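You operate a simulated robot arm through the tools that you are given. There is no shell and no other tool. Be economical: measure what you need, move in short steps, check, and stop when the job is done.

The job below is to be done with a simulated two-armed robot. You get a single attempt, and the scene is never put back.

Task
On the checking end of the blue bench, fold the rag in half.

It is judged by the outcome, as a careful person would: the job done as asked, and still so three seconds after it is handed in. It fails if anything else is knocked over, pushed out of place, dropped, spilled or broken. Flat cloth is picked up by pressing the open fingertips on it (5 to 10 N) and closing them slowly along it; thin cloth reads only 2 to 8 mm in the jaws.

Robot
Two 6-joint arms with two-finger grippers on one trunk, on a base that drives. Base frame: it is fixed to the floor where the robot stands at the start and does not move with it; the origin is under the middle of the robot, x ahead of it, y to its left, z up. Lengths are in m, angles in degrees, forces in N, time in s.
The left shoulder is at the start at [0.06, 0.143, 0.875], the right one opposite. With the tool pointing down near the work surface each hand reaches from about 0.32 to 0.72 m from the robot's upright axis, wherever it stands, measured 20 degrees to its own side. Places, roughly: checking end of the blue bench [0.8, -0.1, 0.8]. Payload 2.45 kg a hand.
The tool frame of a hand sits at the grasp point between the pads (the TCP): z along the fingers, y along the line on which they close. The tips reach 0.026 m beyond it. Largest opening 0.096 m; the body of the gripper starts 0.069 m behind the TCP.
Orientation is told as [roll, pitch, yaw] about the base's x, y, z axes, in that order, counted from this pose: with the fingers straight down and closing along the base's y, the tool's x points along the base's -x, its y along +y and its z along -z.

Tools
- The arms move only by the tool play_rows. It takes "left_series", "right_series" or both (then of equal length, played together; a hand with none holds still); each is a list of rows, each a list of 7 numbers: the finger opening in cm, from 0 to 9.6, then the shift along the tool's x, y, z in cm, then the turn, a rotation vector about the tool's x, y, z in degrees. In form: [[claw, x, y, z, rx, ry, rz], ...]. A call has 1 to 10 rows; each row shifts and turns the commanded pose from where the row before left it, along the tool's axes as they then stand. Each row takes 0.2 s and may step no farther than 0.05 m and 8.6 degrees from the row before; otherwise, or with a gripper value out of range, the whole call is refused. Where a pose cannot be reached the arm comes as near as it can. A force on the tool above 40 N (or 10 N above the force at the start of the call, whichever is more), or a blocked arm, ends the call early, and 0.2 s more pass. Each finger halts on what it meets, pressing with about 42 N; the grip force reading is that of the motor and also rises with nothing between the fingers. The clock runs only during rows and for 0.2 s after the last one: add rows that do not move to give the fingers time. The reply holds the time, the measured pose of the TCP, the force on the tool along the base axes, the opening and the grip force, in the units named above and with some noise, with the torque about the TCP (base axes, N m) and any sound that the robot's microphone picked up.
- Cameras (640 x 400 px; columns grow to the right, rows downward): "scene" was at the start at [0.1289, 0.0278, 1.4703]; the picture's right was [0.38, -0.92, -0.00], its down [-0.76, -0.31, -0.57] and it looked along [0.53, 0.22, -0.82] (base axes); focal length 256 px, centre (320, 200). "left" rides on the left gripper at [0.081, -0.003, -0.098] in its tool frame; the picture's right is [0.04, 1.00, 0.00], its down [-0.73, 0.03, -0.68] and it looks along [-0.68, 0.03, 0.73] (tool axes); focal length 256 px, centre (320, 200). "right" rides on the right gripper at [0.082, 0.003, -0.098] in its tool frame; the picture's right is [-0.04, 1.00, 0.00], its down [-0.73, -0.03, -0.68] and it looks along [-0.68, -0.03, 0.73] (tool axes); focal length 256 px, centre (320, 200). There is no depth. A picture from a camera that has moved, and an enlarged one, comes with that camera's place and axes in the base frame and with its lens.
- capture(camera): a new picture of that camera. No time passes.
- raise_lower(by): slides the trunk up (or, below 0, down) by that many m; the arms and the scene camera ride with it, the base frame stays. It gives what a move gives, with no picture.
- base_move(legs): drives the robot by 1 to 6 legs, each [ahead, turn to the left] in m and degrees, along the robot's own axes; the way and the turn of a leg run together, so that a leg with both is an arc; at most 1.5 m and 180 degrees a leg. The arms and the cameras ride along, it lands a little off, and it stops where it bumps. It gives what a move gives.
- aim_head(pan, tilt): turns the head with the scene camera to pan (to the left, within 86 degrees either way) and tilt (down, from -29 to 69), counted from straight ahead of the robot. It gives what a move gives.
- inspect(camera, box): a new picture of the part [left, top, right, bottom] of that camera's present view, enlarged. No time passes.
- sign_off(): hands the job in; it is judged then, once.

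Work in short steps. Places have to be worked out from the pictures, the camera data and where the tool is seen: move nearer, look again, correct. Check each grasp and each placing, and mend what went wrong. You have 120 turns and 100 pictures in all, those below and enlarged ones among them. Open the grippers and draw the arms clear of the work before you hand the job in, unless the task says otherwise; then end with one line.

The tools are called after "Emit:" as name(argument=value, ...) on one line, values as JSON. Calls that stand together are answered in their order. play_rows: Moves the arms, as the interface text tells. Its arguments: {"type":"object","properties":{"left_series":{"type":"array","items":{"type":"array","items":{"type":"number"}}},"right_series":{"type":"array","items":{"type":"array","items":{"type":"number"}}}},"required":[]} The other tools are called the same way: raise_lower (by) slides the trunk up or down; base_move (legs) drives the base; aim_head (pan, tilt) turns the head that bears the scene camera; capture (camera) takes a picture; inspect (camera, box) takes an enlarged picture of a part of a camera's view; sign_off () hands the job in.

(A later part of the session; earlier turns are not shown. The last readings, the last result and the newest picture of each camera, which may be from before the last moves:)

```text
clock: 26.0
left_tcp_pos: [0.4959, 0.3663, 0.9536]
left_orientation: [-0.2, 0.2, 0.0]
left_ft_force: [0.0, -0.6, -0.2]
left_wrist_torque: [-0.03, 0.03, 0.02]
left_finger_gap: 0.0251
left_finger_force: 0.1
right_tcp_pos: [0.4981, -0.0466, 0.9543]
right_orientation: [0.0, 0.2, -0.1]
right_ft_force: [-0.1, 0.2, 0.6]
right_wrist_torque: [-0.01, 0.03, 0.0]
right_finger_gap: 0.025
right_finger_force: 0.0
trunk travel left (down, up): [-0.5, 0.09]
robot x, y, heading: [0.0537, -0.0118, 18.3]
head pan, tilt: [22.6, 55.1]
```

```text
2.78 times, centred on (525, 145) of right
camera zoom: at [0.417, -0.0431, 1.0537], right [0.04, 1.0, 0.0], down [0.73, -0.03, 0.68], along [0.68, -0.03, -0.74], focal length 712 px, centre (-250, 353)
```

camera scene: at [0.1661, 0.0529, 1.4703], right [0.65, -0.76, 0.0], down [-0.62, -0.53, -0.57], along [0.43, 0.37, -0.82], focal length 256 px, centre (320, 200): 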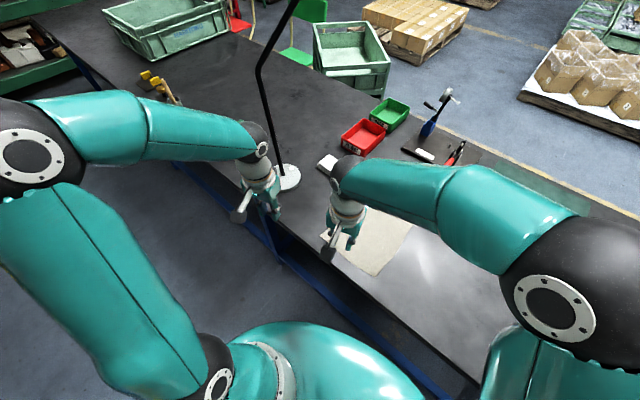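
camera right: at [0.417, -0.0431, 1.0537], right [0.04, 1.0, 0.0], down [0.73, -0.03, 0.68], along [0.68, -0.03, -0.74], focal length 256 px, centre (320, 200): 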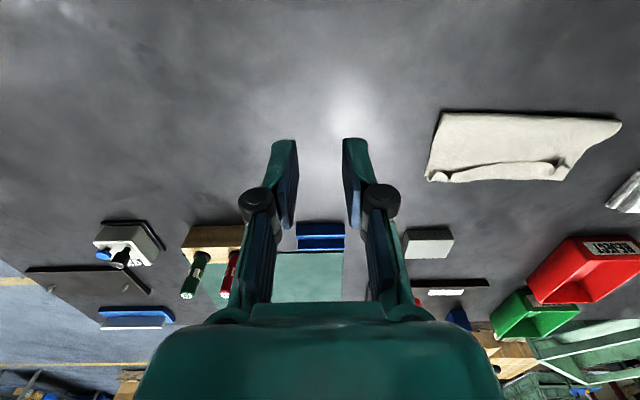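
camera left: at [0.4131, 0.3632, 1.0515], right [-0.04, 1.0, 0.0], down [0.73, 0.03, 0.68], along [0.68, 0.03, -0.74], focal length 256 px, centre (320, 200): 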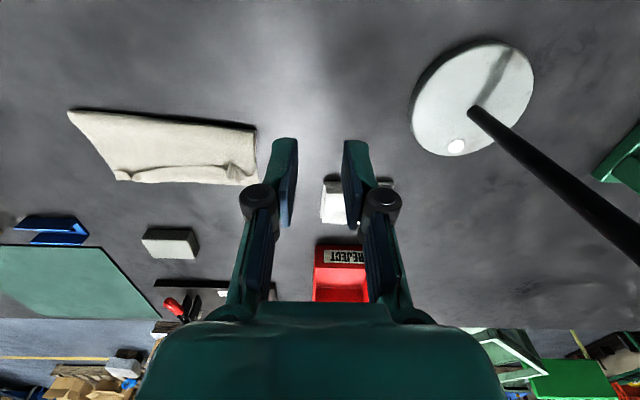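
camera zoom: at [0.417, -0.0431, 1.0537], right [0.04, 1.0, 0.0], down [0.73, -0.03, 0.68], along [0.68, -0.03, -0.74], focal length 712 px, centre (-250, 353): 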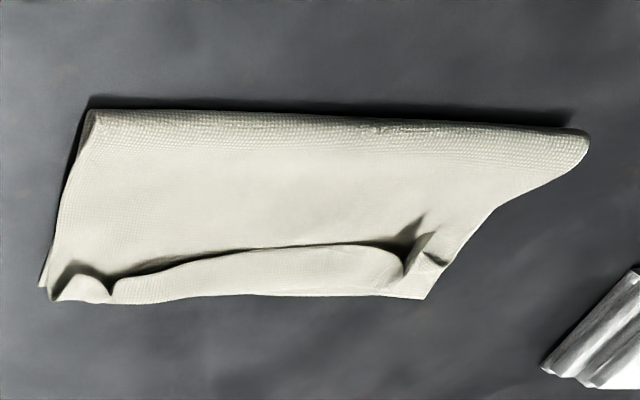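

The strip along the far edge might be the upper edge curled back, or the lower layer peeking out. I zoom in harder to tell.

Emit:
inspect(camera="scene", box=[358, 186, 390, 206])

Emit:
inspect(camera="scene", box=[380, 198, 404, 220])

Emit:
inspect(camera="left", box=[100, 130, 260, 200])

```text
16.00 times, centred on (374, 196) of scene
camera zoom: at [0.1679, 0.0532, 1.47], right [0.65, -0.76, 0.0], down [-0.62, -0.53, -0.57], along [0.43, 0.37, -0.82], focal length 4094 px, centre (-544, 264)
```

zoom: 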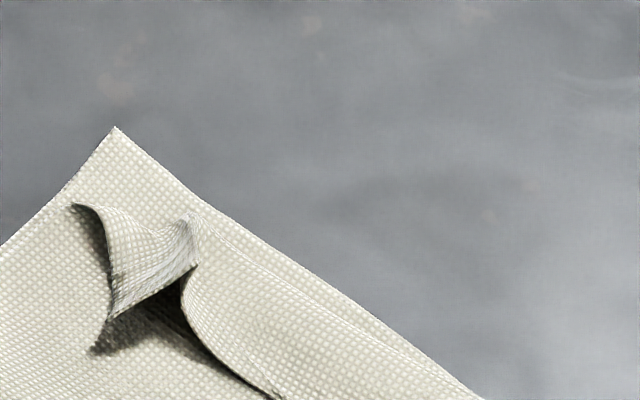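

```text
16.00 times, centred on (392, 209) of scene
camera zoom: at [0.1679, 0.0532, 1.47], right [0.65, -0.76, 0.0], down [-0.62, -0.53, -0.57], along [0.43, 0.37, -0.82], focal length 4094 px, centre (-832, 56)
```

zoom: 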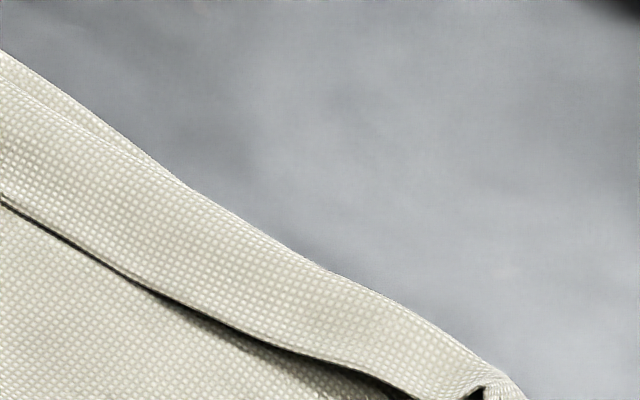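

```text
4.00 times, centred on (180, 165) of left
camera zoom: at [0.4131, 0.3632, 1.0515], right [-0.04, 1.0, 0.0], down [0.73, 0.03, 0.68], along [0.68, 0.03, -0.74], focal length 1024 px, centre (880, 340)
```

zoom: 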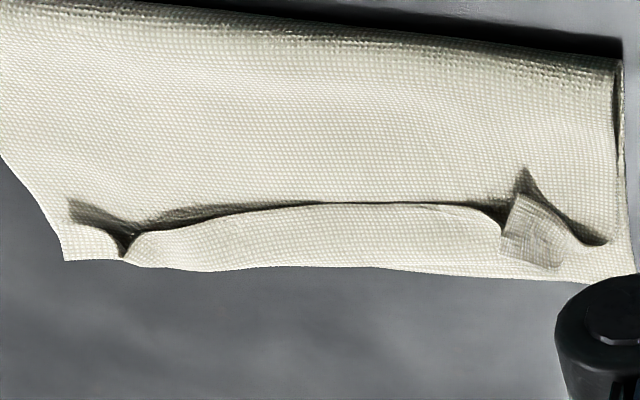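

It is clear now: the upper layer's last ~2.4 cm is curled back on itself (the grip kept the edge pointing backward). I'll flip that lip outward with the left hand's open fingers sliding forward beneath it, so I first bring it above x 0.585, y 0.187.

Emit:
play_rows(left_series=[[3.5, -1.5, -3.5, 0, 0, 0, 0], [5, -1.5, -3.5, 0, 0, 0, 0], [6.5, -2, -3.5, 1, 0, 0, 0], [8, -2, -3.5, 2, 0, 0, 0], [8, -1.9, -3.9, 3, 0, 0, 0], [8, 0, 0, 3, 0, 0, 0], [8, 0, 0, 3, 0, 0, 0], [8, 0, 0, 1.5, 0, 0, 0], [8, 0, 0, 0, 0, 0, 0]])

Emit:
capture(camera="left")

Emit:
inspect(camera="scene", box=[320, 160, 420, 240])

```text
refused: row 5 steps farther than a row can; nothing moved
```

```text
62 pictures are left
camera left: at [0.4131, 0.3632, 1.0515], right [-0.04, 1.0, 0.0], down [0.73, 0.03, 0.68], along [0.68, 0.03, -0.74], focal length 256 px, centre (320, 200)
```

left: 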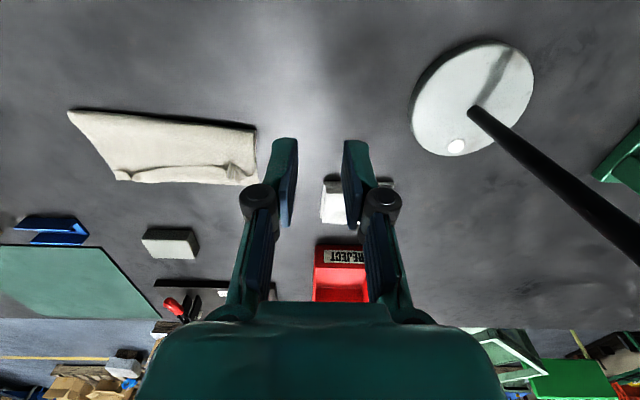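

```text
5.00 times, centred on (370, 200) of scene
camera zoom: at [0.1679, 0.0532, 1.47], right [0.65, -0.76, 0.0], down [-0.62, -0.53, -0.57], along [0.43, 0.37, -0.82], focal length 1279 px, centre (70, 200)
```

zoom: 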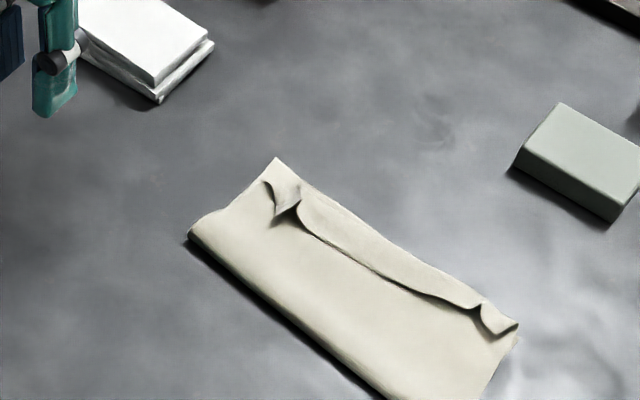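

One row was slightly too long; I resend with shorter steps (staying behind the lip at x≈0.585, 3 cm above the cloth).

Emit:
play_rows(left_series=[[3.5, -1.5, -3.6, 0, 0, 0, 0], [5, -1.5, -3.6, 0, 0, 0, 0], [6.5, -2, -3.6, 1, 0, 0, 0], [8, -2, -3.6, 1, 0, 0, 0], [8, -1.9, -3.5, 2, 0, 0, 0], [8, 0, 0, 3, 0, 0, 0], [8, 0, 0, 3, 0, 0, 0], [8, 0, 0, 2.5, 0, 0, 0], [8, 0, 0, 0, 0, 0, 0]])

Emit:
capture(camera="left")

```text
clock: 28.0
left_tcp_pos: [0.5845, 0.184, 0.8298]
left_orientation: [0.0, 0.0, 0.0]
left_ft_force: [0.0, -1.1, 0.2]
left_wrist_torque: [0.01, -0.02, -0.03]
left_finger_gap: 0.08
left_finger_force: 0.0
right_tcp_pos: [0.4974, -0.0468, 0.9554]
right_orientation: [0.0, 0.0, 0.1]
right_ft_force: [0.1, -0.7, 0.8]
right_wrist_torque: [0.0, 0.0, -0.02]
right_finger_gap: 0.0252
right_finger_force: 0.0
trunk travel left (down, up): [-0.5, 0.09]
robot x, y, heading: [0.0544, -0.0135, 18.1]
head pan, tilt: [22.6, 55.1]
```

```text
60 pictures are left
camera left: at [0.5017, 0.1818, 0.9274], right [-0.04, 1.0, 0.0], down [0.73, 0.03, 0.68], along [0.68, 0.03, -0.73], focal length 256 px, centre (320, 200)
```

left: 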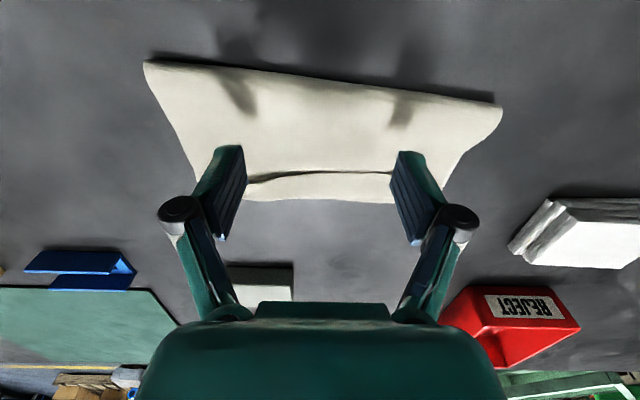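

The lip's free edge is at x≈0.614, ahead of the fingers. I lower to light contact with the upper layer.

Emit:
play_rows(left_series=[[8, 0, 0, 1, 0, 0, 0], [8, 0, 0, 1, 0, 0, 0], [8, 0, 0, 0.5, 0, 0, 0], [8, 0, 0, 0.3, 0, 0, 0], [8, 0, 0, 0, 0, 0, 0]])

```text
clock: 29.2
left_tcp_pos: [0.5847, 0.1853, 0.8036]
left_orientation: [0.0, 0.0, 0.1]
left_ft_force: [0.6, 0.3, -0.3]
left_wrist_torque: [-0.02, -0.02, 0.0]
left_finger_gap: 0.0798
left_finger_force: 0.0
right_tcp_pos: [0.4964, -0.0464, 0.9557]
right_orientation: [0.1, 0.0, -0.1]
right_ft_force: [-0.2, -0.2, -0.5]
right_wrist_torque: [-0.02, -0.01, -0.01]
right_finger_gap: 0.0254
right_finger_force: 0.0
trunk travel left (down, up): [-0.5, 0.09]
robot x, y, heading: [0.0522, -0.0122, 18.2]
head pan, tilt: [22.6, 55.1]
```

Tips are ~6 mm over the bench. A touch lower, then slide 2 cm forward and look.

Emit:
play_rows(left_series=[[8, 0, 0, 0.25, 0, 0, 0], [8, -0.5, 0, 0, 0, 0, 0], [8, -0.5, 0, 0, 0, 0, 0], [8, -0.5, 0, 0, 0, 0, 0], [8, -0.5, 0, 0, 0, 0, 0], [8, -0.5, 0, 0, 0, 0, 0], [8, 0, 0, 0, 0, 0, 0]])

Emit:
inspect(camera="left", box=[120, 40, 520, 290])

Emit:
inspect(camera="right", box=[410, 90, 640, 200])

```text
clock: 30.8
left_tcp_pos: [0.612, 0.1848, 0.7987]
left_orientation: [0.0, 0.0, 0.0]
left_ft_force: [0.3, -0.2, -0.5]
left_wrist_torque: [0.01, -0.04, -0.02]
left_finger_gap: 0.0798
left_finger_force: 0.0
right_tcp_pos: [0.4968, -0.0464, 0.9552]
right_orientation: [0.0, 0.0, -0.1]
right_ft_force: [0.3, -0.3, -0.1]
right_wrist_torque: [-0.04, 0.03, 0.01]
right_finger_gap: 0.025
right_finger_force: 0.1
trunk travel left (down, up): [-0.5, 0.09]
robot x, y, heading: [0.0492, -0.0142, 17.8]
head pan, tilt: [22.6, 55.1]
```

```text
1.60 times, centred on (320, 165) of left
camera zoom: at [0.5274, 0.1826, 0.8965], right [-0.04, 1.0, 0.0], down [0.73, 0.03, 0.68], along [0.68, 0.03, -0.73], focal length 410 px, centre (320, 256)
```

zoom: 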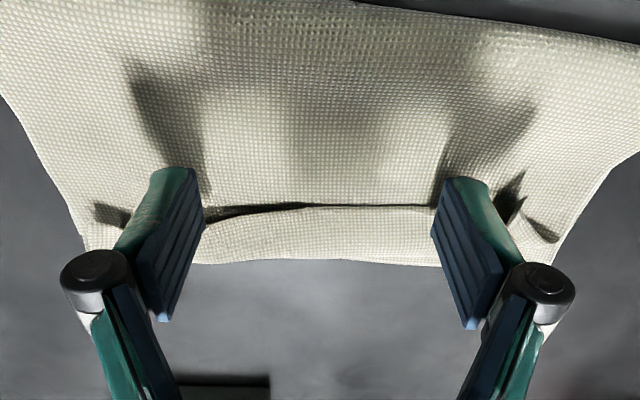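

```text
2.78 times, centred on (525, 145) of right
camera zoom: at [0.4162, -0.0431, 1.0542], right [0.04, 1.0, 0.0], down [0.73, -0.03, 0.68], along [0.68, -0.03, -0.73], focal length 712 px, centre (-250, 353)
```

zoom: 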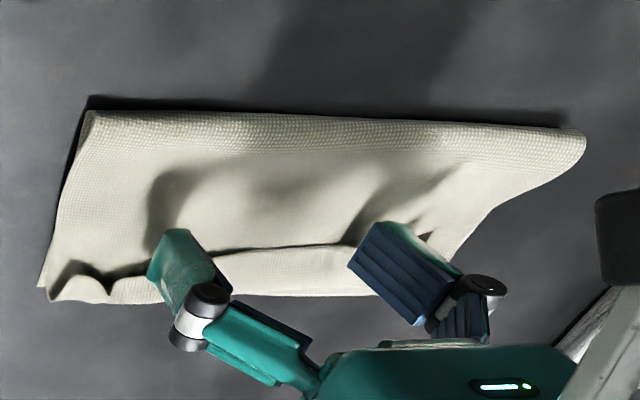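

No resistance yet; I push on 3 cm further, rising slightly at the end.

Emit:
play_rows(left_series=[[8, -0.5, 0, 0, 0, 0, 0], [8, -0.5, 0, 0, 0, 0, 0], [8, -0.6, 0, -0.1, 0, 0, 0], [8, -0.6, 0, -0.2, 0, 0, 0], [8, -0.6, 0, -0.1, 0, 0, 0], [8, -0.6, 0, 0, 0, 0, 0], [8, 0, 0, 0, 0, 0, 0]])

Emit:
inspect(camera="left", box=[120, 40, 520, 290])

Emit:
inspect(camera="right", box=[410, 90, 640, 200])

```text
clock: 32.4
left_tcp_pos: [0.6441, 0.1844, 0.8013]
left_orientation: [-0.1, 0.0, 0.0]
left_ft_force: [0.3, -0.5, 0.0]
left_wrist_torque: [0.01, 0.02, 0.0]
left_finger_gap: 0.08
left_finger_force: 0.0
right_tcp_pos: [0.498, -0.0471, 0.9557]
right_orientation: [0.0, -0.1, 0.0]
right_ft_force: [-0.4, 0.4, 0.3]
right_wrist_torque: [0.03, 0.03, -0.02]
right_finger_gap: 0.0251
right_finger_force: 0.1
trunk travel left (down, up): [-0.5, 0.09]
robot x, y, heading: [0.0534, -0.0125, 18.1]
head pan, tilt: [22.6, 55.1]
```

```text
1.60 times, centred on (320, 165) of left
camera zoom: at [0.5613, 0.1829, 0.8995], right [-0.04, 1.0, 0.0], down [0.73, 0.03, 0.68], along [0.68, 0.03, -0.73], focal length 410 px, centre (320, 256)
```

zoom: 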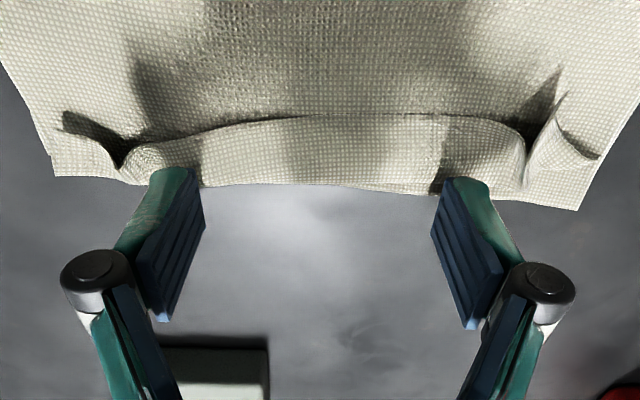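

```text
2.78 times, centred on (525, 145) of right
camera zoom: at [0.4162, -0.0431, 1.0542], right [0.04, 1.0, 0.0], down [0.73, -0.03, 0.68], along [0.68, -0.03, -0.73], focal length 712 px, centre (-250, 353)
```

zoom: 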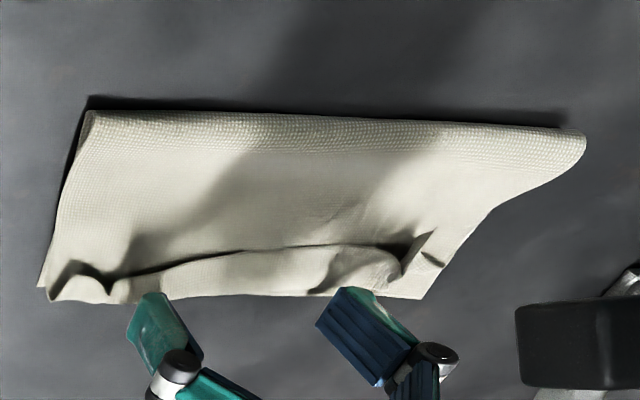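

The fingers rode over the lip instead of under it. Other method: pin the rag with the right hand near the fold, press the left fingertips on the lip and drag it forward so it unrolls. First lift the left hand and position both.

Emit:
play_rows(left_series=[[8, 0, 0, -2, 0, 0, 0], [7, 0.6, 0.5, -1, 0, 0, 0], [6.5, 0.6, 0.5, 0, 0, 0, 0], [6.5, 0.4, 0, 0, 0, 0, 0], [6.5, 0, 0, 0, 0, 0, 0], [6.5, 0, 0, 0, 0, 0, 0], [6.5, 0, 0, 0, 0, 0, 0], [6.5, 0, 0, 0, 0, 0, 0]], right_series=[[2, -1.5, 3, 0, 0, 0, 0], [2, -1.5, 3, 0, 0, 0, 0], [2, -1.5, 3, 1, 0, 0, 0], [2, -1.5, 3, 2, 0, 0, 0], [2, -0.5, 2.1, 3, 0, 0, 0], [2, 0, 0, 3, 0, 0, 0], [2, 0, 0, 3, 0, 0, 0], [2, 0, 0, 2, 0, 0, 0]])

Emit:
inspect(camera="left", box=[60, 0, 580, 320])

Emit:
capture(camera="right")

```text
clock: 34.2
left_tcp_pos: [0.6288, 0.1954, 0.8339]
left_orientation: [0.1, 0.0, 0.0]
left_ft_force: [0.0, 0.3, 0.1]
left_wrist_torque: [-0.01, -0.01, 0.01]
left_finger_gap: 0.065
left_finger_force: 0.1
right_tcp_pos: [0.5615, 0.0906, 0.8167]
right_orientation: [0.0, 0.0, -0.1]
right_ft_force: [-0.3, 0.2, -0.2]
right_wrist_torque: [0.0, -0.02, 0.02]
right_finger_gap: 0.02
right_finger_force: 0.0
trunk travel left (down, up): [-0.5, 0.09]
robot x, y, heading: [0.0479, -0.0112, 18.1]
head pan, tilt: [22.6, 55.1]
```

```text
1.23 times, centred on (320, 160) of left
camera zoom: at [0.5452, 0.1926, 0.9305], right [-0.04, 1.0, 0.0], down [0.73, 0.03, 0.68], along [0.68, 0.03, -0.73], focal length 315 px, centre (320, 249)
```

zoom: 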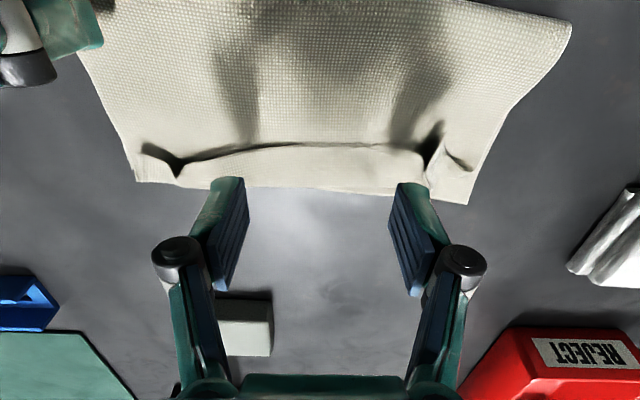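

```text
54 pictures are left
camera right: at [0.4803, 0.0946, 0.9153], right [0.04, 1.0, 0.0], down [0.73, -0.03, 0.68], along [0.68, -0.03, -0.73], focal length 256 px, centre (320, 200)
```

right: 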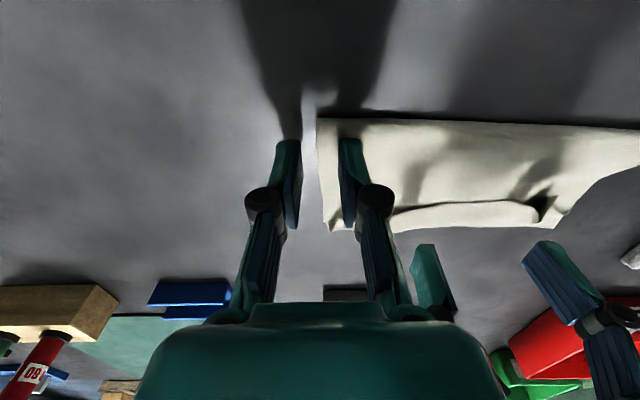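

I shift the right hand slightly inward and lower both to near contact.

Emit:
play_rows(left_series=[[6.5, 0, 0, 1, 0, 0, 0], [6.5, 0, 0, 1, 0, 0, 0], [6.5, 0, 0, 0.9, 0, 0, 0], [6.5, 0, 0, 0, 0, 0, 0], [6.5, 0, 0, 0, 0, 0, 0]], right_series=[[2, 0, 0.8, 0.3, 0, 0, 0], [2, 0, 0, 0.7, 0, 0, 0], [2, 0, 0, 0.5, 0, 0, 0], [2, 0, 0, 0.3, 0, 0, 0], [2, 0, 0, 0, 0, 0, 0]])

```text
clock: 35.4
left_tcp_pos: [0.6285, 0.1944, 0.8034]
left_orientation: [0.0, 0.0, 0.2]
left_ft_force: [0.0, 0.7, 0.2]
left_wrist_torque: [-0.04, -0.01, -0.02]
left_finger_gap: 0.065
left_finger_force: 0.1
right_tcp_pos: [0.5626, 0.0987, 0.7982]
right_orientation: [0.0, -0.1, -0.1]
right_ft_force: [0.6, -0.1, 0.9]
right_wrist_torque: [0.02, 0.03, 0.06]
right_finger_gap: 0.0196
right_finger_force: 0.1
trunk travel left (down, up): [-0.5, 0.09]
robot x, y, heading: [0.0501, -0.0111, 18.2]
head pan, tilt: [22.6, 55.1]
```

Continue in small steps to contact on both.

Emit:
play_rows(left_series=[[6.5, 0, 0, 0.2, 0, 0, 0], [6.5, 0, 0, 0.15, 0, 0, 0], [6.5, 0, 0, 0.1, 0, 0, 0], [6.5, 0, 0, 0, 0, 0, 0]], right_series=[[2, 0, 0, 0.05, 0, 0, 0], [2, 0, 0, 0.05, 0, 0, 0], [2, 0, 0, 0, 0, 0, 0], [2, 0, 0, 0, 0, 0, 0]])

```text
clock: 36.4
left_tcp_pos: [0.6277, 0.1954, 0.8012]
left_orientation: [-0.1, 0.1, 0.0]
left_ft_force: [0.6, -1.1, -0.2]
left_wrist_torque: [-0.02, 0.0, 0.01]
left_finger_gap: 0.0648
left_finger_force: 0.0
right_tcp_pos: [0.562, 0.0998, 0.7968]
right_orientation: [0.0, -0.1, -0.1]
right_ft_force: [0.2, -0.5, 6.9]
right_wrist_torque: [0.14, -0.01, 0.0]
right_finger_gap: 0.0196
right_finger_force: 0.0
trunk travel left (down, up): [-0.5, 0.09]
robot x, y, heading: [0.0552, -0.0115, 17.9]
head pan, tilt: [22.6, 55.1]
```

Right pins with 7 N. The left needs a few more tenths of a mm.

Emit:
play_rows(left_series=[[6.5, 0, 0, 0.1, 0, 0, 0], [6.5, 0, 0, 0.1, 0, 0, 0], [6.5, 0, 0, 0, 0, 0, 0]])

```text
clock: 37.2
left_tcp_pos: [0.6288, 0.1947, 0.7978]
left_orientation: [0.0, 0.0, 0.0]
left_ft_force: [-0.6, -0.4, 0.5]
left_wrist_torque: [-0.04, 0.0, 0.0]
left_finger_gap: 0.0649
left_finger_force: 0.1
right_tcp_pos: [0.5632, 0.1004, 0.7972]
right_orientation: [0.0, -0.1, -0.1]
right_ft_force: [1.1, -1.1, 7.8]
right_wrist_torque: [0.13, -0.04, -0.04]
right_finger_gap: 0.0201
right_finger_force: 0.0
trunk travel left (down, up): [-0.5, 0.09]
robot x, y, heading: [0.0494, -0.0155, 17.8]
head pan, tilt: [22.6, 55.1]
```

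Emit:
play_rows(left_series=[[6.5, 0, 0, 0.08, 0, 0, 0], [6.5, 0, 0, 0.05, 0, 0, 0], [6.5, 0, 0, 0, 0, 0, 0]])

```text
clock: 38.0
left_tcp_pos: [0.6282, 0.1955, 0.7957]
left_orientation: [0.0, 0.0, 0.1]
left_ft_force: [-0.2, -0.2, 0.0]
left_wrist_torque: [0.0, -0.02, -0.04]
left_finger_gap: 0.0649
left_finger_force: 0.0
right_tcp_pos: [0.5622, 0.1013, 0.7974]
right_orientation: [0.1, 0.0, -0.1]
right_ft_force: [1.8, 0.0, 9.1]
right_wrist_torque: [0.15, -0.07, -0.01]
right_finger_gap: 0.0201
right_finger_force: 0.0
trunk travel left (down, up): [-0.5, 0.09]
robot x, y, heading: [0.0526, -0.0097, 18.0]
head pan, tilt: [22.6, 55.1]
```

Still no left contact (I should say: readings are 0 N there); stepping further.

Emit:
play_rows(left_series=[[6.5, 0, 0, 0.07, 0, 0, 0], [6.5, 0, 0, 0.06, 0, 0, 0], [6.5, 0, 0, 0, 0, 0, 0]])

```text
clock: 38.8
left_tcp_pos: [0.6275, 0.1954, 0.7949]
left_orientation: [0.0, 0.0, 0.0]
left_ft_force: [0.5, -0.4, 0.8]
left_wrist_torque: [0.05, -0.02, 0.01]
left_finger_gap: 0.065
left_finger_force: 0.1
right_tcp_pos: [0.5619, 0.1001, 0.7971]
right_orientation: [0.0, 0.0, -0.1]
right_ft_force: [1.8, 1.1, 9.6]
right_wrist_torque: [0.21, -0.07, -0.03]
right_finger_gap: 0.0205
right_finger_force: 0.1
trunk travel left (down, up): [-0.5, 0.09]
robot x, y, heading: [0.0525, -0.0112, 18.0]
head pan, tilt: [22.6, 55.1]
```

Emit:
play_rows(left_series=[[6.5, 0, 0, 0.07, 0, 0, 0], [6.5, 0, 0, 0.07, 0, 0, 0], [6.5, 0, 0, 0, 0, 0, 0]])

Emit:
inspect(camera="left", box=[60, 0, 580, 320])

```text
clock: 39.6
left_tcp_pos: [0.6276, 0.1958, 0.794]
left_orientation: [0.0, 0.0, -0.2]
left_ft_force: [-1.3, 0.2, 0.2]
left_wrist_torque: [-0.04, 0.01, -0.01]
left_finger_gap: 0.0652
left_finger_force: 0.3
right_tcp_pos: [0.5618, 0.0995, 0.7985]
right_orientation: [0.0, -0.1, -0.1]
right_ft_force: [2.4, 0.4, 10.7]
right_wrist_torque: [0.18, -0.07, -0.05]
right_finger_gap: 0.0204
right_finger_force: 0.1
trunk travel left (down, up): [-0.5, 0.09]
robot x, y, heading: [0.0498, -0.0114, 17.7]
head pan, tilt: [22.6, 55.1]
```

```text
1.23 times, centred on (320, 160) of left
camera zoom: at [0.5455, 0.1921, 0.8912], right [-0.04, 1.0, 0.0], down [0.73, 0.03, 0.68], along [0.68, 0.03, -0.73], focal length 315 px, centre (320, 249)
```

zoom: 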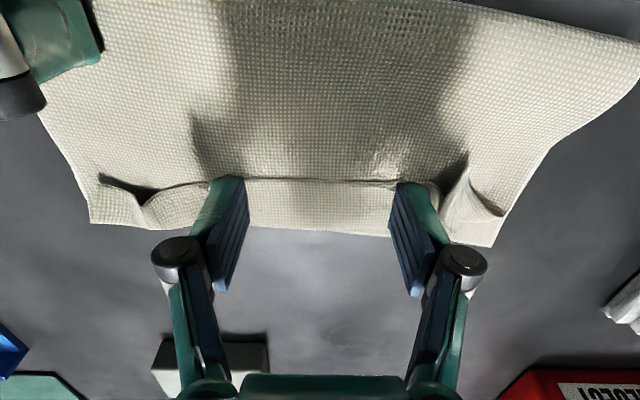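

Emit:
play_rows(left_series=[[6.5, 0, 0, 0.07, 0, 0, 0], [6.5, 0, 0, 0.07, 0, 0, 0], [6.5, 0, 0, 0.05, 0, 0, 0], [6.5, 0, 0, 0, 0, 0, 0]])

```text
clock: 40.6
left_tcp_pos: [0.6277, 0.1947, 0.7934]
left_orientation: [0.0, 0.0, 0.1]
left_ft_force: [-0.3, -0.3, 10.0]
left_wrist_torque: [-0.04, 0.01, -0.05]
left_finger_gap: 0.065
left_finger_force: 4.3
right_tcp_pos: [0.5623, 0.1001, 0.7968]
right_orientation: [0.0, 0.0, -0.1]
right_ft_force: [2.6, 0.2, 8.0]
right_wrist_torque: [0.13, -0.06, -0.01]
right_finger_gap: 0.0202
right_finger_force: 0.1
trunk travel left (down, up): [-0.5, 0.09]
robot x, y, heading: [0.0515, -0.0147, 18.1]
head pan, tilt: [22.6, 55.1]
```

Contact at 10 N. I ease off slightly and drag the lip forward 2.4 cm.

Emit:
play_rows(left_series=[[6.5, 0, 0, -0.03, 0, 0, 0], [6.5, -0.4, 0, 0, 0, 0, 0], [6.5, -0.4, 0, 0, 0, 0, 0], [6.5, -0.4, 0, 0, 0, 0, 0], [6.5, -0.4, 0, 0, 0, 0, 0], [6.5, -0.4, 0, 0, 0, 0, 0], [6.5, -0.4, 0, 0, 0, 0, 0], [6.5, 0, 0, 0, 0, 0, 0]])

Emit:
inspect(camera="left", box=[60, 0, 580, 320])

```text
clock: 42.4
left_tcp_pos: [0.6521, 0.1957, 0.7932]
left_orientation: [-0.1, -0.1, 0.1]
left_ft_force: [-3.3, -1.7, 10.8]
left_wrist_torque: [-0.25, 0.15, -0.09]
left_finger_gap: 0.0656
left_finger_force: 4.6
right_tcp_pos: [0.5605, 0.0995, 0.7978]
right_orientation: [0.0, 0.0, -0.1]
right_ft_force: [1.4, 1.1, 5.3]
right_wrist_torque: [0.11, -0.04, -0.02]
right_finger_gap: 0.0208
right_finger_force: 0.4
trunk travel left (down, up): [-0.5, 0.09]
robot x, y, heading: [0.0511, -0.0127, 18.1]
head pan, tilt: [22.6, 55.1]
```

```text
1.23 times, centred on (320, 160) of left
camera zoom: at [0.5686, 0.1924, 0.8902], right [-0.04, 1.0, 0.0], down [0.73, 0.03, 0.68], along [0.68, 0.03, -0.73], focal length 315 px, centre (320, 249)
```

zoom: 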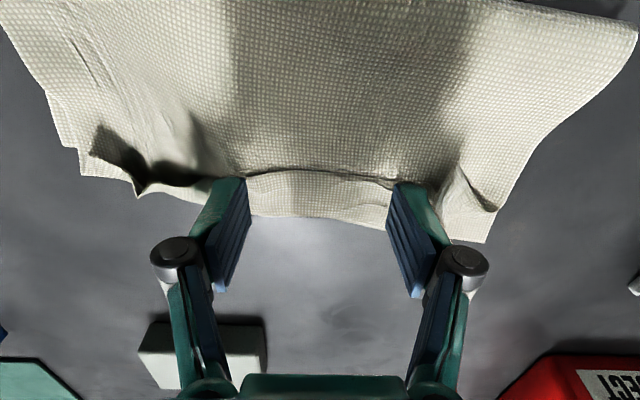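

Dragging moves the layers together rather than unrolling the lip. Better plan: pick the lip up again, lay the rag flat, and refold gripping only the outermost few mm so no lip forms. First lift both hands and look.

Emit:
play_rows(left_series=[[6.5, 0, 0, -1, 0, 0, 0], [5, 0, 0.5, -3, 0, 0, 0], [3, 0, 2, -3, 0, 0, 0], [2.5, 1, 3, 0, 0, 0, 0], [2.5, 1, 3, 0, 0, 0, 0], [2.5, 0, 0, 0, 0, 0, 0]], right_series=[[2, 0, 0, -1, 0, 0, 0], [2, 0, -1, -3, 0, 0, 0], [2, 0, -2, -3, 0, 0, 0], [2.5, 0, -3, 0, 0, 0, 0], [2.5, 0, -3, 0, 0, 0, 0], [2.5, 0, 0, 0, 0, 0, 0]])

Emit:
inspect(camera="scene", box=[320, 160, 430, 250])

Emit:
capture(camera="left")

Emit:
capture(camera="right")

```text
clock: 43.8
left_tcp_pos: [0.6326, 0.2809, 0.861]
left_orientation: [0.1, 0.1, 0.0]
left_ft_force: [-0.5, 0.8, -0.5]
left_wrist_torque: [-0.01, -0.03, -0.01]
left_finger_gap: 0.0253
left_finger_force: 0.0
right_tcp_pos: [0.5614, 0.0084, 0.8676]
right_orientation: [-0.1, 0.0, 0.0]
right_ft_force: [0.0, -0.2, -0.3]
right_wrist_torque: [-0.01, 0.01, 0.0]
right_finger_gap: 0.0252
right_finger_force: 0.1
trunk travel left (down, up): [-0.5, 0.09]
robot x, y, heading: [0.0493, -0.0144, 18.0]
head pan, tilt: [22.6, 55.1]
```

```text
4.44 times, centred on (375, 205) of scene
camera zoom: at [0.1671, 0.053, 1.4702], right [0.65, -0.76, 0.0], down [-0.62, -0.53, -0.57], along [0.43, 0.37, -0.82], focal length 1137 px, centre (76, 178)
```

zoom: 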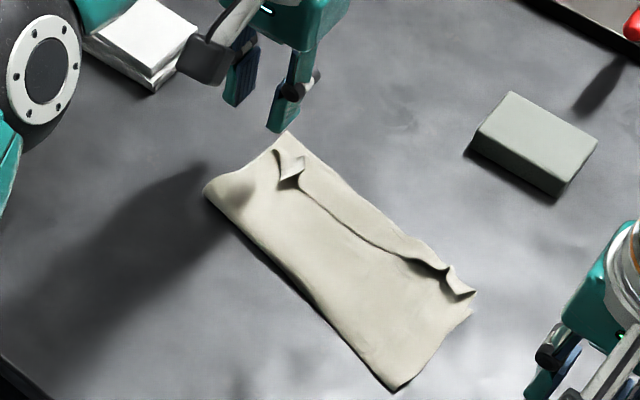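

```text
50 pictures are left
camera left: at [0.5496, 0.2777, 0.9592], right [-0.04, 1.0, 0.0], down [0.73, 0.03, 0.68], along [0.68, 0.03, -0.73], focal length 256 px, centre (320, 200)
```

left: 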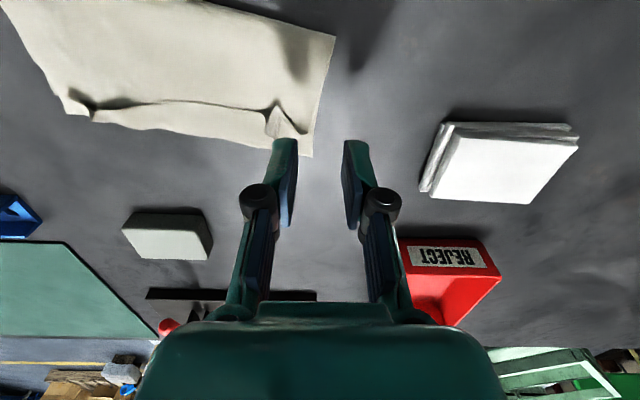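

```text
49 pictures are left
camera right: at [0.4807, 0.0124, 0.966], right [0.04, 1.0, 0.0], down [0.73, -0.03, 0.68], along [0.68, -0.03, -0.74], focal length 256 px, centre (320, 200)
```

right: 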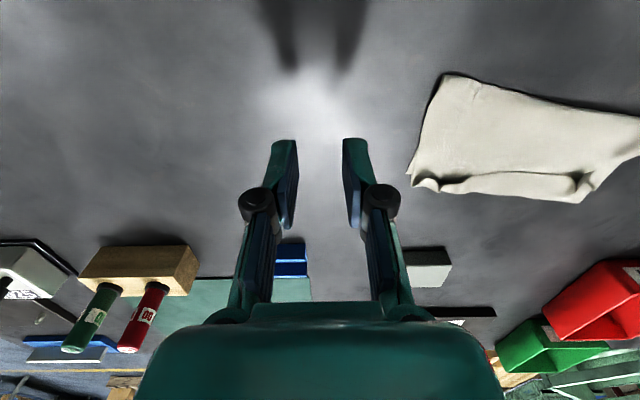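

The rag now lies slightly turned; the lip runs about x 0.64–0.66, with pinch bumps near (0.648, 0.118) and (0.654, 0.250). I bring both hands over them.

Emit:
play_rows(left_series=[[2.5, -0.5, -0.8, 0, 0, 0, 0], [2.5, -0.5, -0.8, 0, 0, 0, 0], [2.5, -0.5, -0.8, 0, 0, 0, 0], [2.5, -0.6, -0.7, 0, 0, 0, 0], [2.5, 0, 0, 1, 0, 0, 0], [2.5, 0, 0, 2, 0, 0, 0], [2.5, 0, 0, 1.5, 0, 0, 0], [2.5, 0, 0, 0, 0, 0, 0]], right_series=[[2.5, -2.5, 2, 0, 0, 0, 0], [2.5, -2.5, 3, 0, 0, 0, 0], [2.5, -2.5, 3, 0, 0, 0, 0], [2.5, -1.2, 3, 0.5, 0, 0, 0], [2.5, 0, 0, 1.2, 0, 0, 0], [2.5, 0, 0, 2, 0, 0, 0], [2.5, 0, 0, 1.5, 0, 0, 0], [2.5, 0, 0, 0, 0, 0, 0]])

Emit:
inspect(camera="left", box=[60, 0, 580, 320])

Emit:
inspect(camera="right", box=[60, 0, 580, 320])

```text
clock: 45.6
left_tcp_pos: [0.6536, 0.2515, 0.8164]
left_orientation: [0.0, 0.0, 0.2]
left_ft_force: [-0.9, 0.0, 0.3]
left_wrist_torque: [0.0, -0.01, 0.03]
left_finger_gap: 0.0251
left_finger_force: 0.1
right_tcp_pos: [0.6488, 0.1186, 0.8147]
right_orientation: [0.0, 0.1, 0.0]
right_ft_force: [0.2, -0.3, 0.1]
right_wrist_torque: [0.01, -0.02, -0.02]
right_finger_gap: 0.0247
right_finger_force: 0.2
trunk travel left (down, up): [-0.5, 0.09]
robot x, y, heading: [0.0502, -0.0137, 18.1]
head pan, tilt: [22.6, 55.1]
```

```text
1.23 times, centred on (320, 160) of left
camera zoom: at [0.5711, 0.2476, 0.9136], right [-0.04, 1.0, 0.0], down [0.73, 0.03, 0.68], along [0.68, 0.03, -0.73], focal length 315 px, centre (320, 249)
```

zoom: 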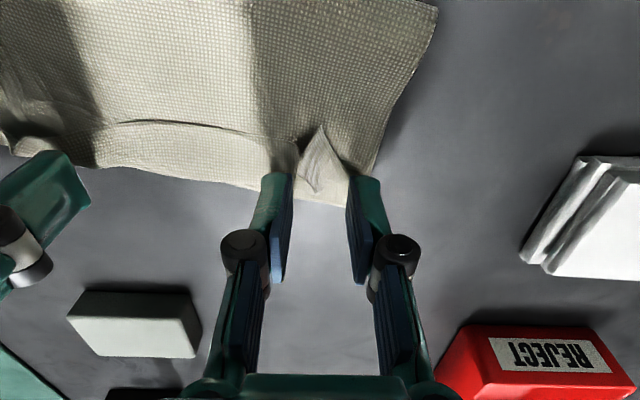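

```text
1.23 times, centred on (320, 160) of right
camera zoom: at [0.5678, 0.1227, 0.9128], right [0.04, 1.0, 0.0], down [0.73, -0.03, 0.68], along [0.68, -0.03, -0.73], focal length 315 px, centre (320, 249)
```

zoom: 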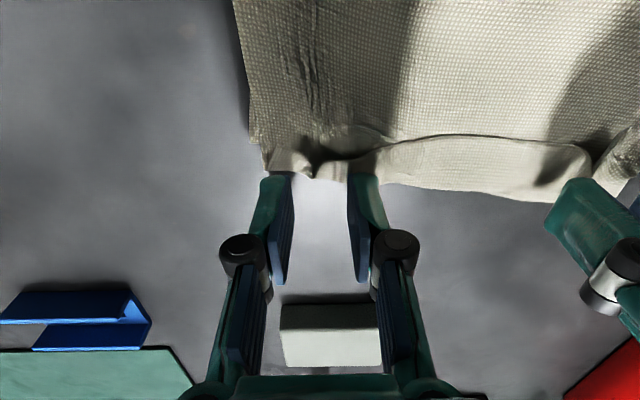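

The fingers would land slightly beyond the lip; I shift back 5 and 8 mm and lower to contact.

Emit:
play_rows(left_series=[[2.5, 0.5, 0, 0, 0, 0, 0], [2.5, 0, 0, 0.6, 0, 0, 0], [2.5, 0, 0, 0.5, 0, 0, 0], [2.5, 0, 0, 0.4, 0, 0, 0], [2.5, 0, 0, 0.2, 0, 0, 0], [2.5, 0, 0, 0, 0, 0, 0]], right_series=[[2.5, 0.8, 0, 0, 0, 0, 0], [2.5, 0, 0, 0.6, 0, 0, 0], [2.5, 0, 0, 0.4, 0, 0, 0], [2.5, 0, 0, 0.3, 0, 0, 0], [2.5, 0, 0, 0.2, 0, 0, 0], [2.5, 0, 0, 0, 0, 0, 0]])

```text
clock: 47.0
left_tcp_pos: [0.6472, 0.249, 0.7996]
left_orientation: [0.0, -0.1, 0.0]
left_ft_force: [0.8, 0.3, -0.7]
left_wrist_torque: [0.02, 0.05, -0.02]
left_finger_gap: 0.0248
left_finger_force: 0.0
right_tcp_pos: [0.6401, 0.1187, 0.799]
right_orientation: [0.0, 0.2, 0.0]
right_ft_force: [0.3, -0.1, 0.2]
right_wrist_torque: [-0.01, 0.01, 0.03]
right_finger_gap: 0.0249
right_finger_force: 0.1
trunk travel left (down, up): [-0.5, 0.09]
robot x, y, heading: [0.0525, -0.011, 17.9]
head pan, tilt: [22.6, 55.1]
```

Only a light touch is wanted so that just the lip (with its existing ridges) is pinched: 1.5 mm lower, then close slowly.

Emit:
play_rows(left_series=[[2.5, 0, 0, 0.1, 0, 0, 0], [2.5, 0, 0, 0.07, 0, 0, 0], [2.2, 0, 0, 0, 0, 0, 0], [1.8, 0, 0, 0, 0, 0, 0], [1.4, 0, 0, 0, 0, 0, 0], [1.0, 0, 0, 0, 0, 0, 0], [0.6, 0, 0, 0, 0, 0, 0], [0.3, 0, 0, 0, 0, 0, 0], [0, 0, 0, 0, 0, 0, 0], [0, 0, 0, 0, 0, 0, 0]], right_series=[[2.5, 0, 0, 0.08, 0, 0, 0], [2.5, 0, 0, 0.05, 0, 0, 0], [2.2, 0, 0, 0, 0, 0, 0], [1.8, 0, 0, 0, 0, 0, 0], [1.4, 0, 0, 0, 0, 0, 0], [1.0, 0, 0, 0, 0, 0, 0], [0.6, 0, 0, 0, 0, 0, 0], [0.3, 0, 0, 0, 0, 0, 0], [0, 0, 0, 0, 0, 0, 0], [0, 0, 0, 0, 0, 0, 0]])

Emit:
play_rows(left_series=[[0, 0, 0, -0.5, 0, 0, 0], [0, 0, 0, -0.7, 0, 0, 0], [0, 0, 0, -0.8, 0, 0, 0], [0, 0, 0, -1, 0, 0, 0], [0, 0, 0, 0, 0, 0, 0]], right_series=[[0, 0, 0, -0.5, 0, 0, 0], [0, 0, 0, -0.7, 0, 0, 0], [0, 0, 0, -0.8, 0, 0, 0], [0, 0, 0, -1, 0, 0, 0], [0, 0, 0, 0, 0, 0, 0]])

Emit:
inspect(camera="left", box=[60, 0, 580, 320])

Emit:
inspect(camera="right", box=[60, 0, 580, 320])

```text
clock: 49.3
left_tcp_pos: [0.6493, 0.249, 0.7997]
left_orientation: [-0.1, -0.1, -0.1]
left_ft_force: [0.3, -2.2, 3.1]
left_wrist_torque: [-0.05, 0.07, -0.03]
left_finger_gap: 0.0018
left_finger_force: 34.3
right_tcp_pos: [0.642, 0.1205, 0.7995]
right_orientation: [0.2, -0.3, -0.1]
right_ft_force: [-0.8, 0.1, 0.4]
right_wrist_torque: [0.19, 0.01, 0.02]
right_finger_gap: 0.001
right_finger_force: 27.6
trunk travel left (down, up): [-0.5, 0.09]
robot x, y, heading: [0.0523, -0.0136, 18.3]
head pan, tilt: [22.6, 55.1]
stopped in row 10 (left hand): the force on the tool passed its limit at 954 N (the readings are from after the stop); the commanded pose is now the measured one
```

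```text
clock: 50.5
left_tcp_pos: [0.6497, 0.2504, 0.8299]
left_orientation: [-0.1, -0.1, 0.0]
left_ft_force: [0.0, -6.1, -0.1]
left_wrist_torque: [-0.02, -0.02, -0.01]
left_finger_gap: 0.0008
left_finger_force: 29.0
right_tcp_pos: [0.6393, 0.122, 0.8292]
right_orientation: [0.2, -0.2, 0.0]
right_ft_force: [0.6, 2.5, 0.4]
right_wrist_torque: [-0.1, 0.03, 0.01]
right_finger_gap: 0.0032
right_finger_force: 36.1
trunk travel left (down, up): [-0.5, 0.09]
robot x, y, heading: [0.0525, -0.0132, 18.0]
head pan, tilt: [22.6, 55.1]
```

```text
1.23 times, centred on (320, 160) of left
camera zoom: at [0.5662, 0.2461, 0.9274], right [-0.04, 1.0, 0.0], down [0.73, 0.03, 0.68], along [0.68, 0.03, -0.73], focal length 315 px, centre (320, 249)
```

zoom: 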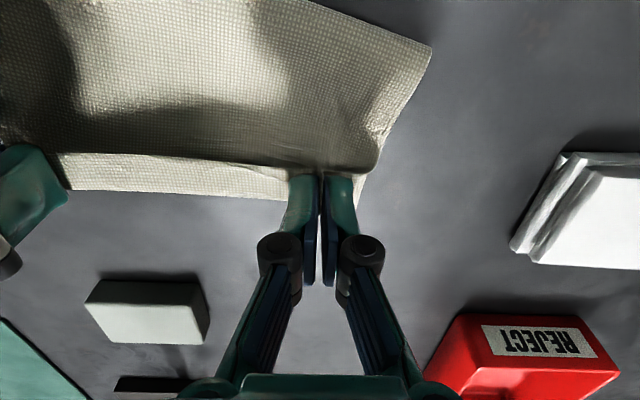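

```text
1.23 times, centred on (320, 160) of right
camera zoom: at [0.5592, 0.1243, 0.9283], right [0.04, 1.0, 0.0], down [0.73, -0.03, 0.68], along [0.68, -0.02, -0.73], focal length 315 px, centre (320, 249)
```

zoom: 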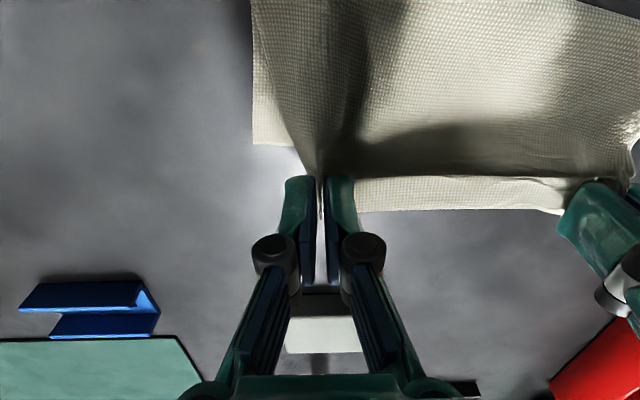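

Both caught. The far strip seen now is the lower layer. I check from the scene camera how the lifted edge hangs.

Emit:
inspect(camera="scene", box=[320, 160, 430, 250])

Emit:
inspect(camera="right", box=[260, 80, 480, 220])

```text
4.44 times, centred on (375, 205) of scene
camera zoom: at [0.167, 0.0529, 1.4702], right [0.65, -0.76, 0.0], down [-0.62, -0.53, -0.57], along [0.43, 0.37, -0.82], focal length 1137 px, centre (76, 178)
```

zoom: 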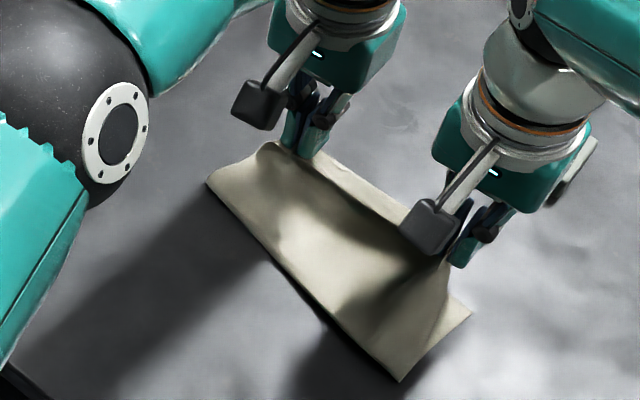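

```text
2.86 times, centred on (370, 150) of right
camera zoom: at [0.5592, 0.1243, 0.9283], right [0.04, 1.0, 0.0], down [0.73, -0.03, 0.68], along [0.68, -0.02, -0.73], focal length 731 px, centre (177, 343)
```

zoom: 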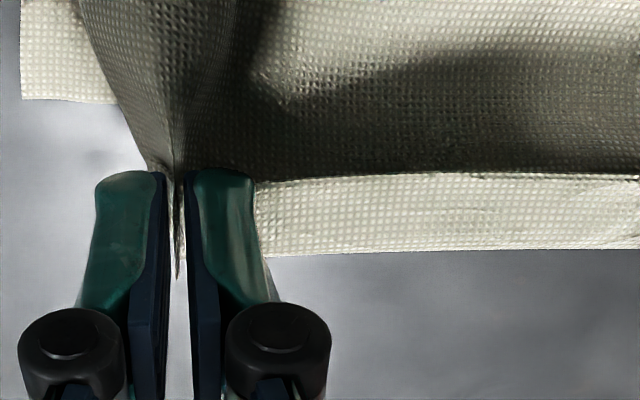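

The new grip is lucky: the edge now points outward (+x) with no lip. To also undo the skew from dragging, I'll hang the rag fully and lay it down afresh: lower half first, then the upper half over it. First lift with the arms, moving back slightly.

Emit:
play_rows(left_series=[[0, 0.5, -0.15, -1, 0, 0, 0], [0, 0.5, -0.1, -1, 0, 0, 0], [0, 0.5, 0, -1.2, 0, 0, 0], [0, 0.7, 0, -1.2, 0, 0, 0], [0, 0.7, 0, -1.2, 0, 0, 0], [0, 0.7, 0, -1.2, 0, 0, 0], [0, 0.7, 0, -1.2, 0, 0, 0], [0, 0, 0, 0, 0, 0, 0]], right_series=[[0, 0.3, 0.15, -1, 0, 0, 0], [0, 0.4, 0.1, -1, 0, 0, 0], [0, 0.4, 0, -1.2, 0, 0, 0], [0, 0.5, 0, -1.2, 0, 0, 0], [0, 0.6, 0, -1.2, 0, 0, 0], [0, 0.6, 0, -1.2, 0, 0, 0], [0, 0.6, 0, -1.2, 0, 0, 0], [0, 0, 0, 0, 0, 0, 0]])

Emit:
inspect(camera="scene", box=[280, 130, 460, 260])

Emit:
capture(camera="left")

```text
clock: 52.3
left_tcp_pos: [0.6059, 0.2472, 0.9098]
left_orientation: [0.0, 0.0, 0.2]
left_ft_force: [0.0, -2.9, 4.9]
left_wrist_torque: [-0.26, 0.0, 0.0]
left_finger_gap: 0.0026
left_finger_force: 28.9
right_tcp_pos: [0.6076, 0.1218, 0.9089]
right_orientation: [0.2, -0.1, -0.1]
right_ft_force: [0.4, -0.6, -1.8]
right_wrist_torque: [0.0, 0.03, 0.02]
right_finger_gap: 0.0049
right_finger_force: 35.5
trunk travel left (down, up): [-0.5, 0.09]
robot x, y, heading: [0.052, -0.0152, 18.0]
head pan, tilt: [22.6, 55.1]
```

```text
3.08 times, centred on (370, 195) of scene
camera zoom: at [0.167, 0.0528, 1.4702], right [0.65, -0.76, 0.0], down [-0.62, -0.53, -0.57], along [0.43, 0.37, -0.82], focal length 787 px, centre (166, 215)
```

zoom: 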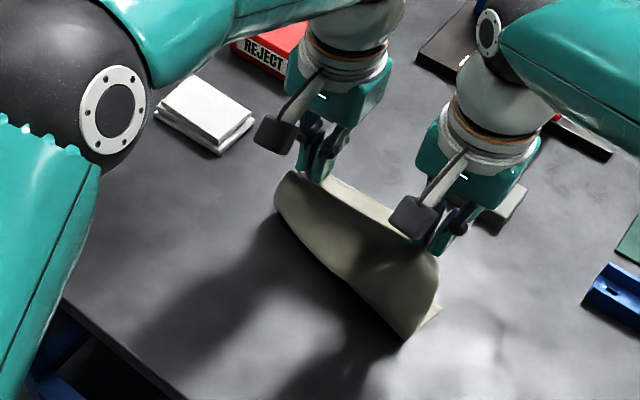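

```text
41 pictures are left
camera left: at [0.5228, 0.2438, 1.0072], right [-0.04, 1.0, 0.0], down [0.73, 0.03, 0.68], along [0.68, 0.03, -0.73], focal length 256 px, centre (320, 200)
```

left: 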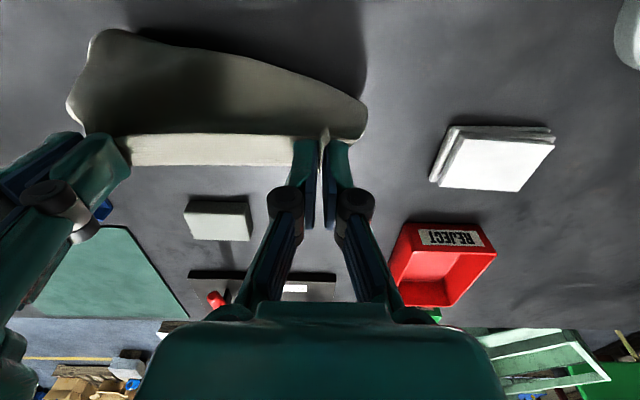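

The edge strip between the hands hangs on the outer side, good. Now raise the trunk 9 cm to lift the rag nearly off the bench.

Emit:
raise_lower(by=0.085)

Emit:
inspect(camera="scene", box=[260, 130, 480, 290])

Emit:
capture(camera="right")

```text
clock: 53.5
left_tcp_pos: [0.6061, 0.2473, 0.9944]
left_orientation: [-0.1, -0.1, 0.1]
left_ft_force: [-0.7, -5.8, 1.6]
left_wrist_torque: [-0.83, 0.04, 0.03]
left_finger_gap: 0.0038
left_finger_force: 29.4
right_tcp_pos: [0.6073, 0.1234, 0.9945]
right_orientation: [0.2, -0.1, 0.0]
right_ft_force: [-0.2, 0.3, -0.6]
right_wrist_torque: [-0.02, -0.01, -0.02]
right_finger_gap: 0.0051
right_finger_force: 36.7
trunk travel left (down, up): [-0.585, 0.005]
robot x, y, heading: [0.0524, -0.0097, 18.0]
head pan, tilt: [22.6, 55.1]
```

```text
2.50 times, centred on (370, 210) of scene
camera zoom: at [0.167, 0.0529, 1.5552], right [0.65, -0.76, 0.0], down [-0.62, -0.53, -0.57], along [0.43, 0.37, -0.82], focal length 640 px, centre (195, 175)
```

zoom: 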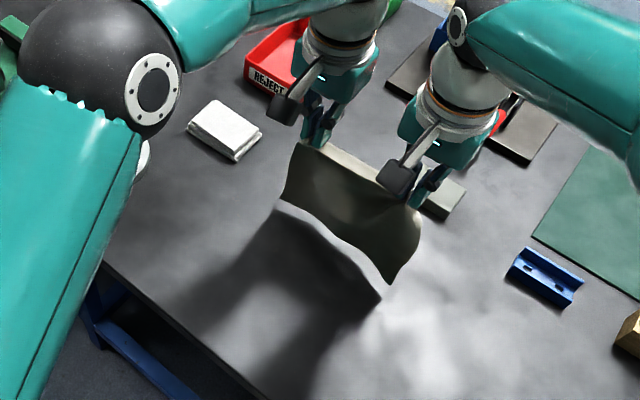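

```text
39 pictures are left
camera right: at [0.5257, 0.1259, 1.093], right [0.04, 1.0, 0.0], down [0.73, -0.03, 0.68], along [0.68, -0.02, -0.73], focal length 256 px, centre (320, 200)
```

right: 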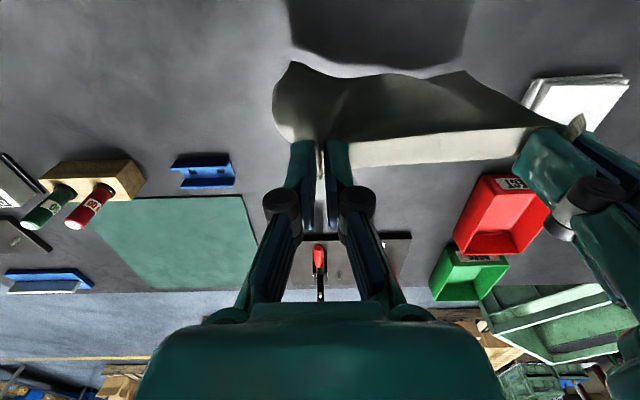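

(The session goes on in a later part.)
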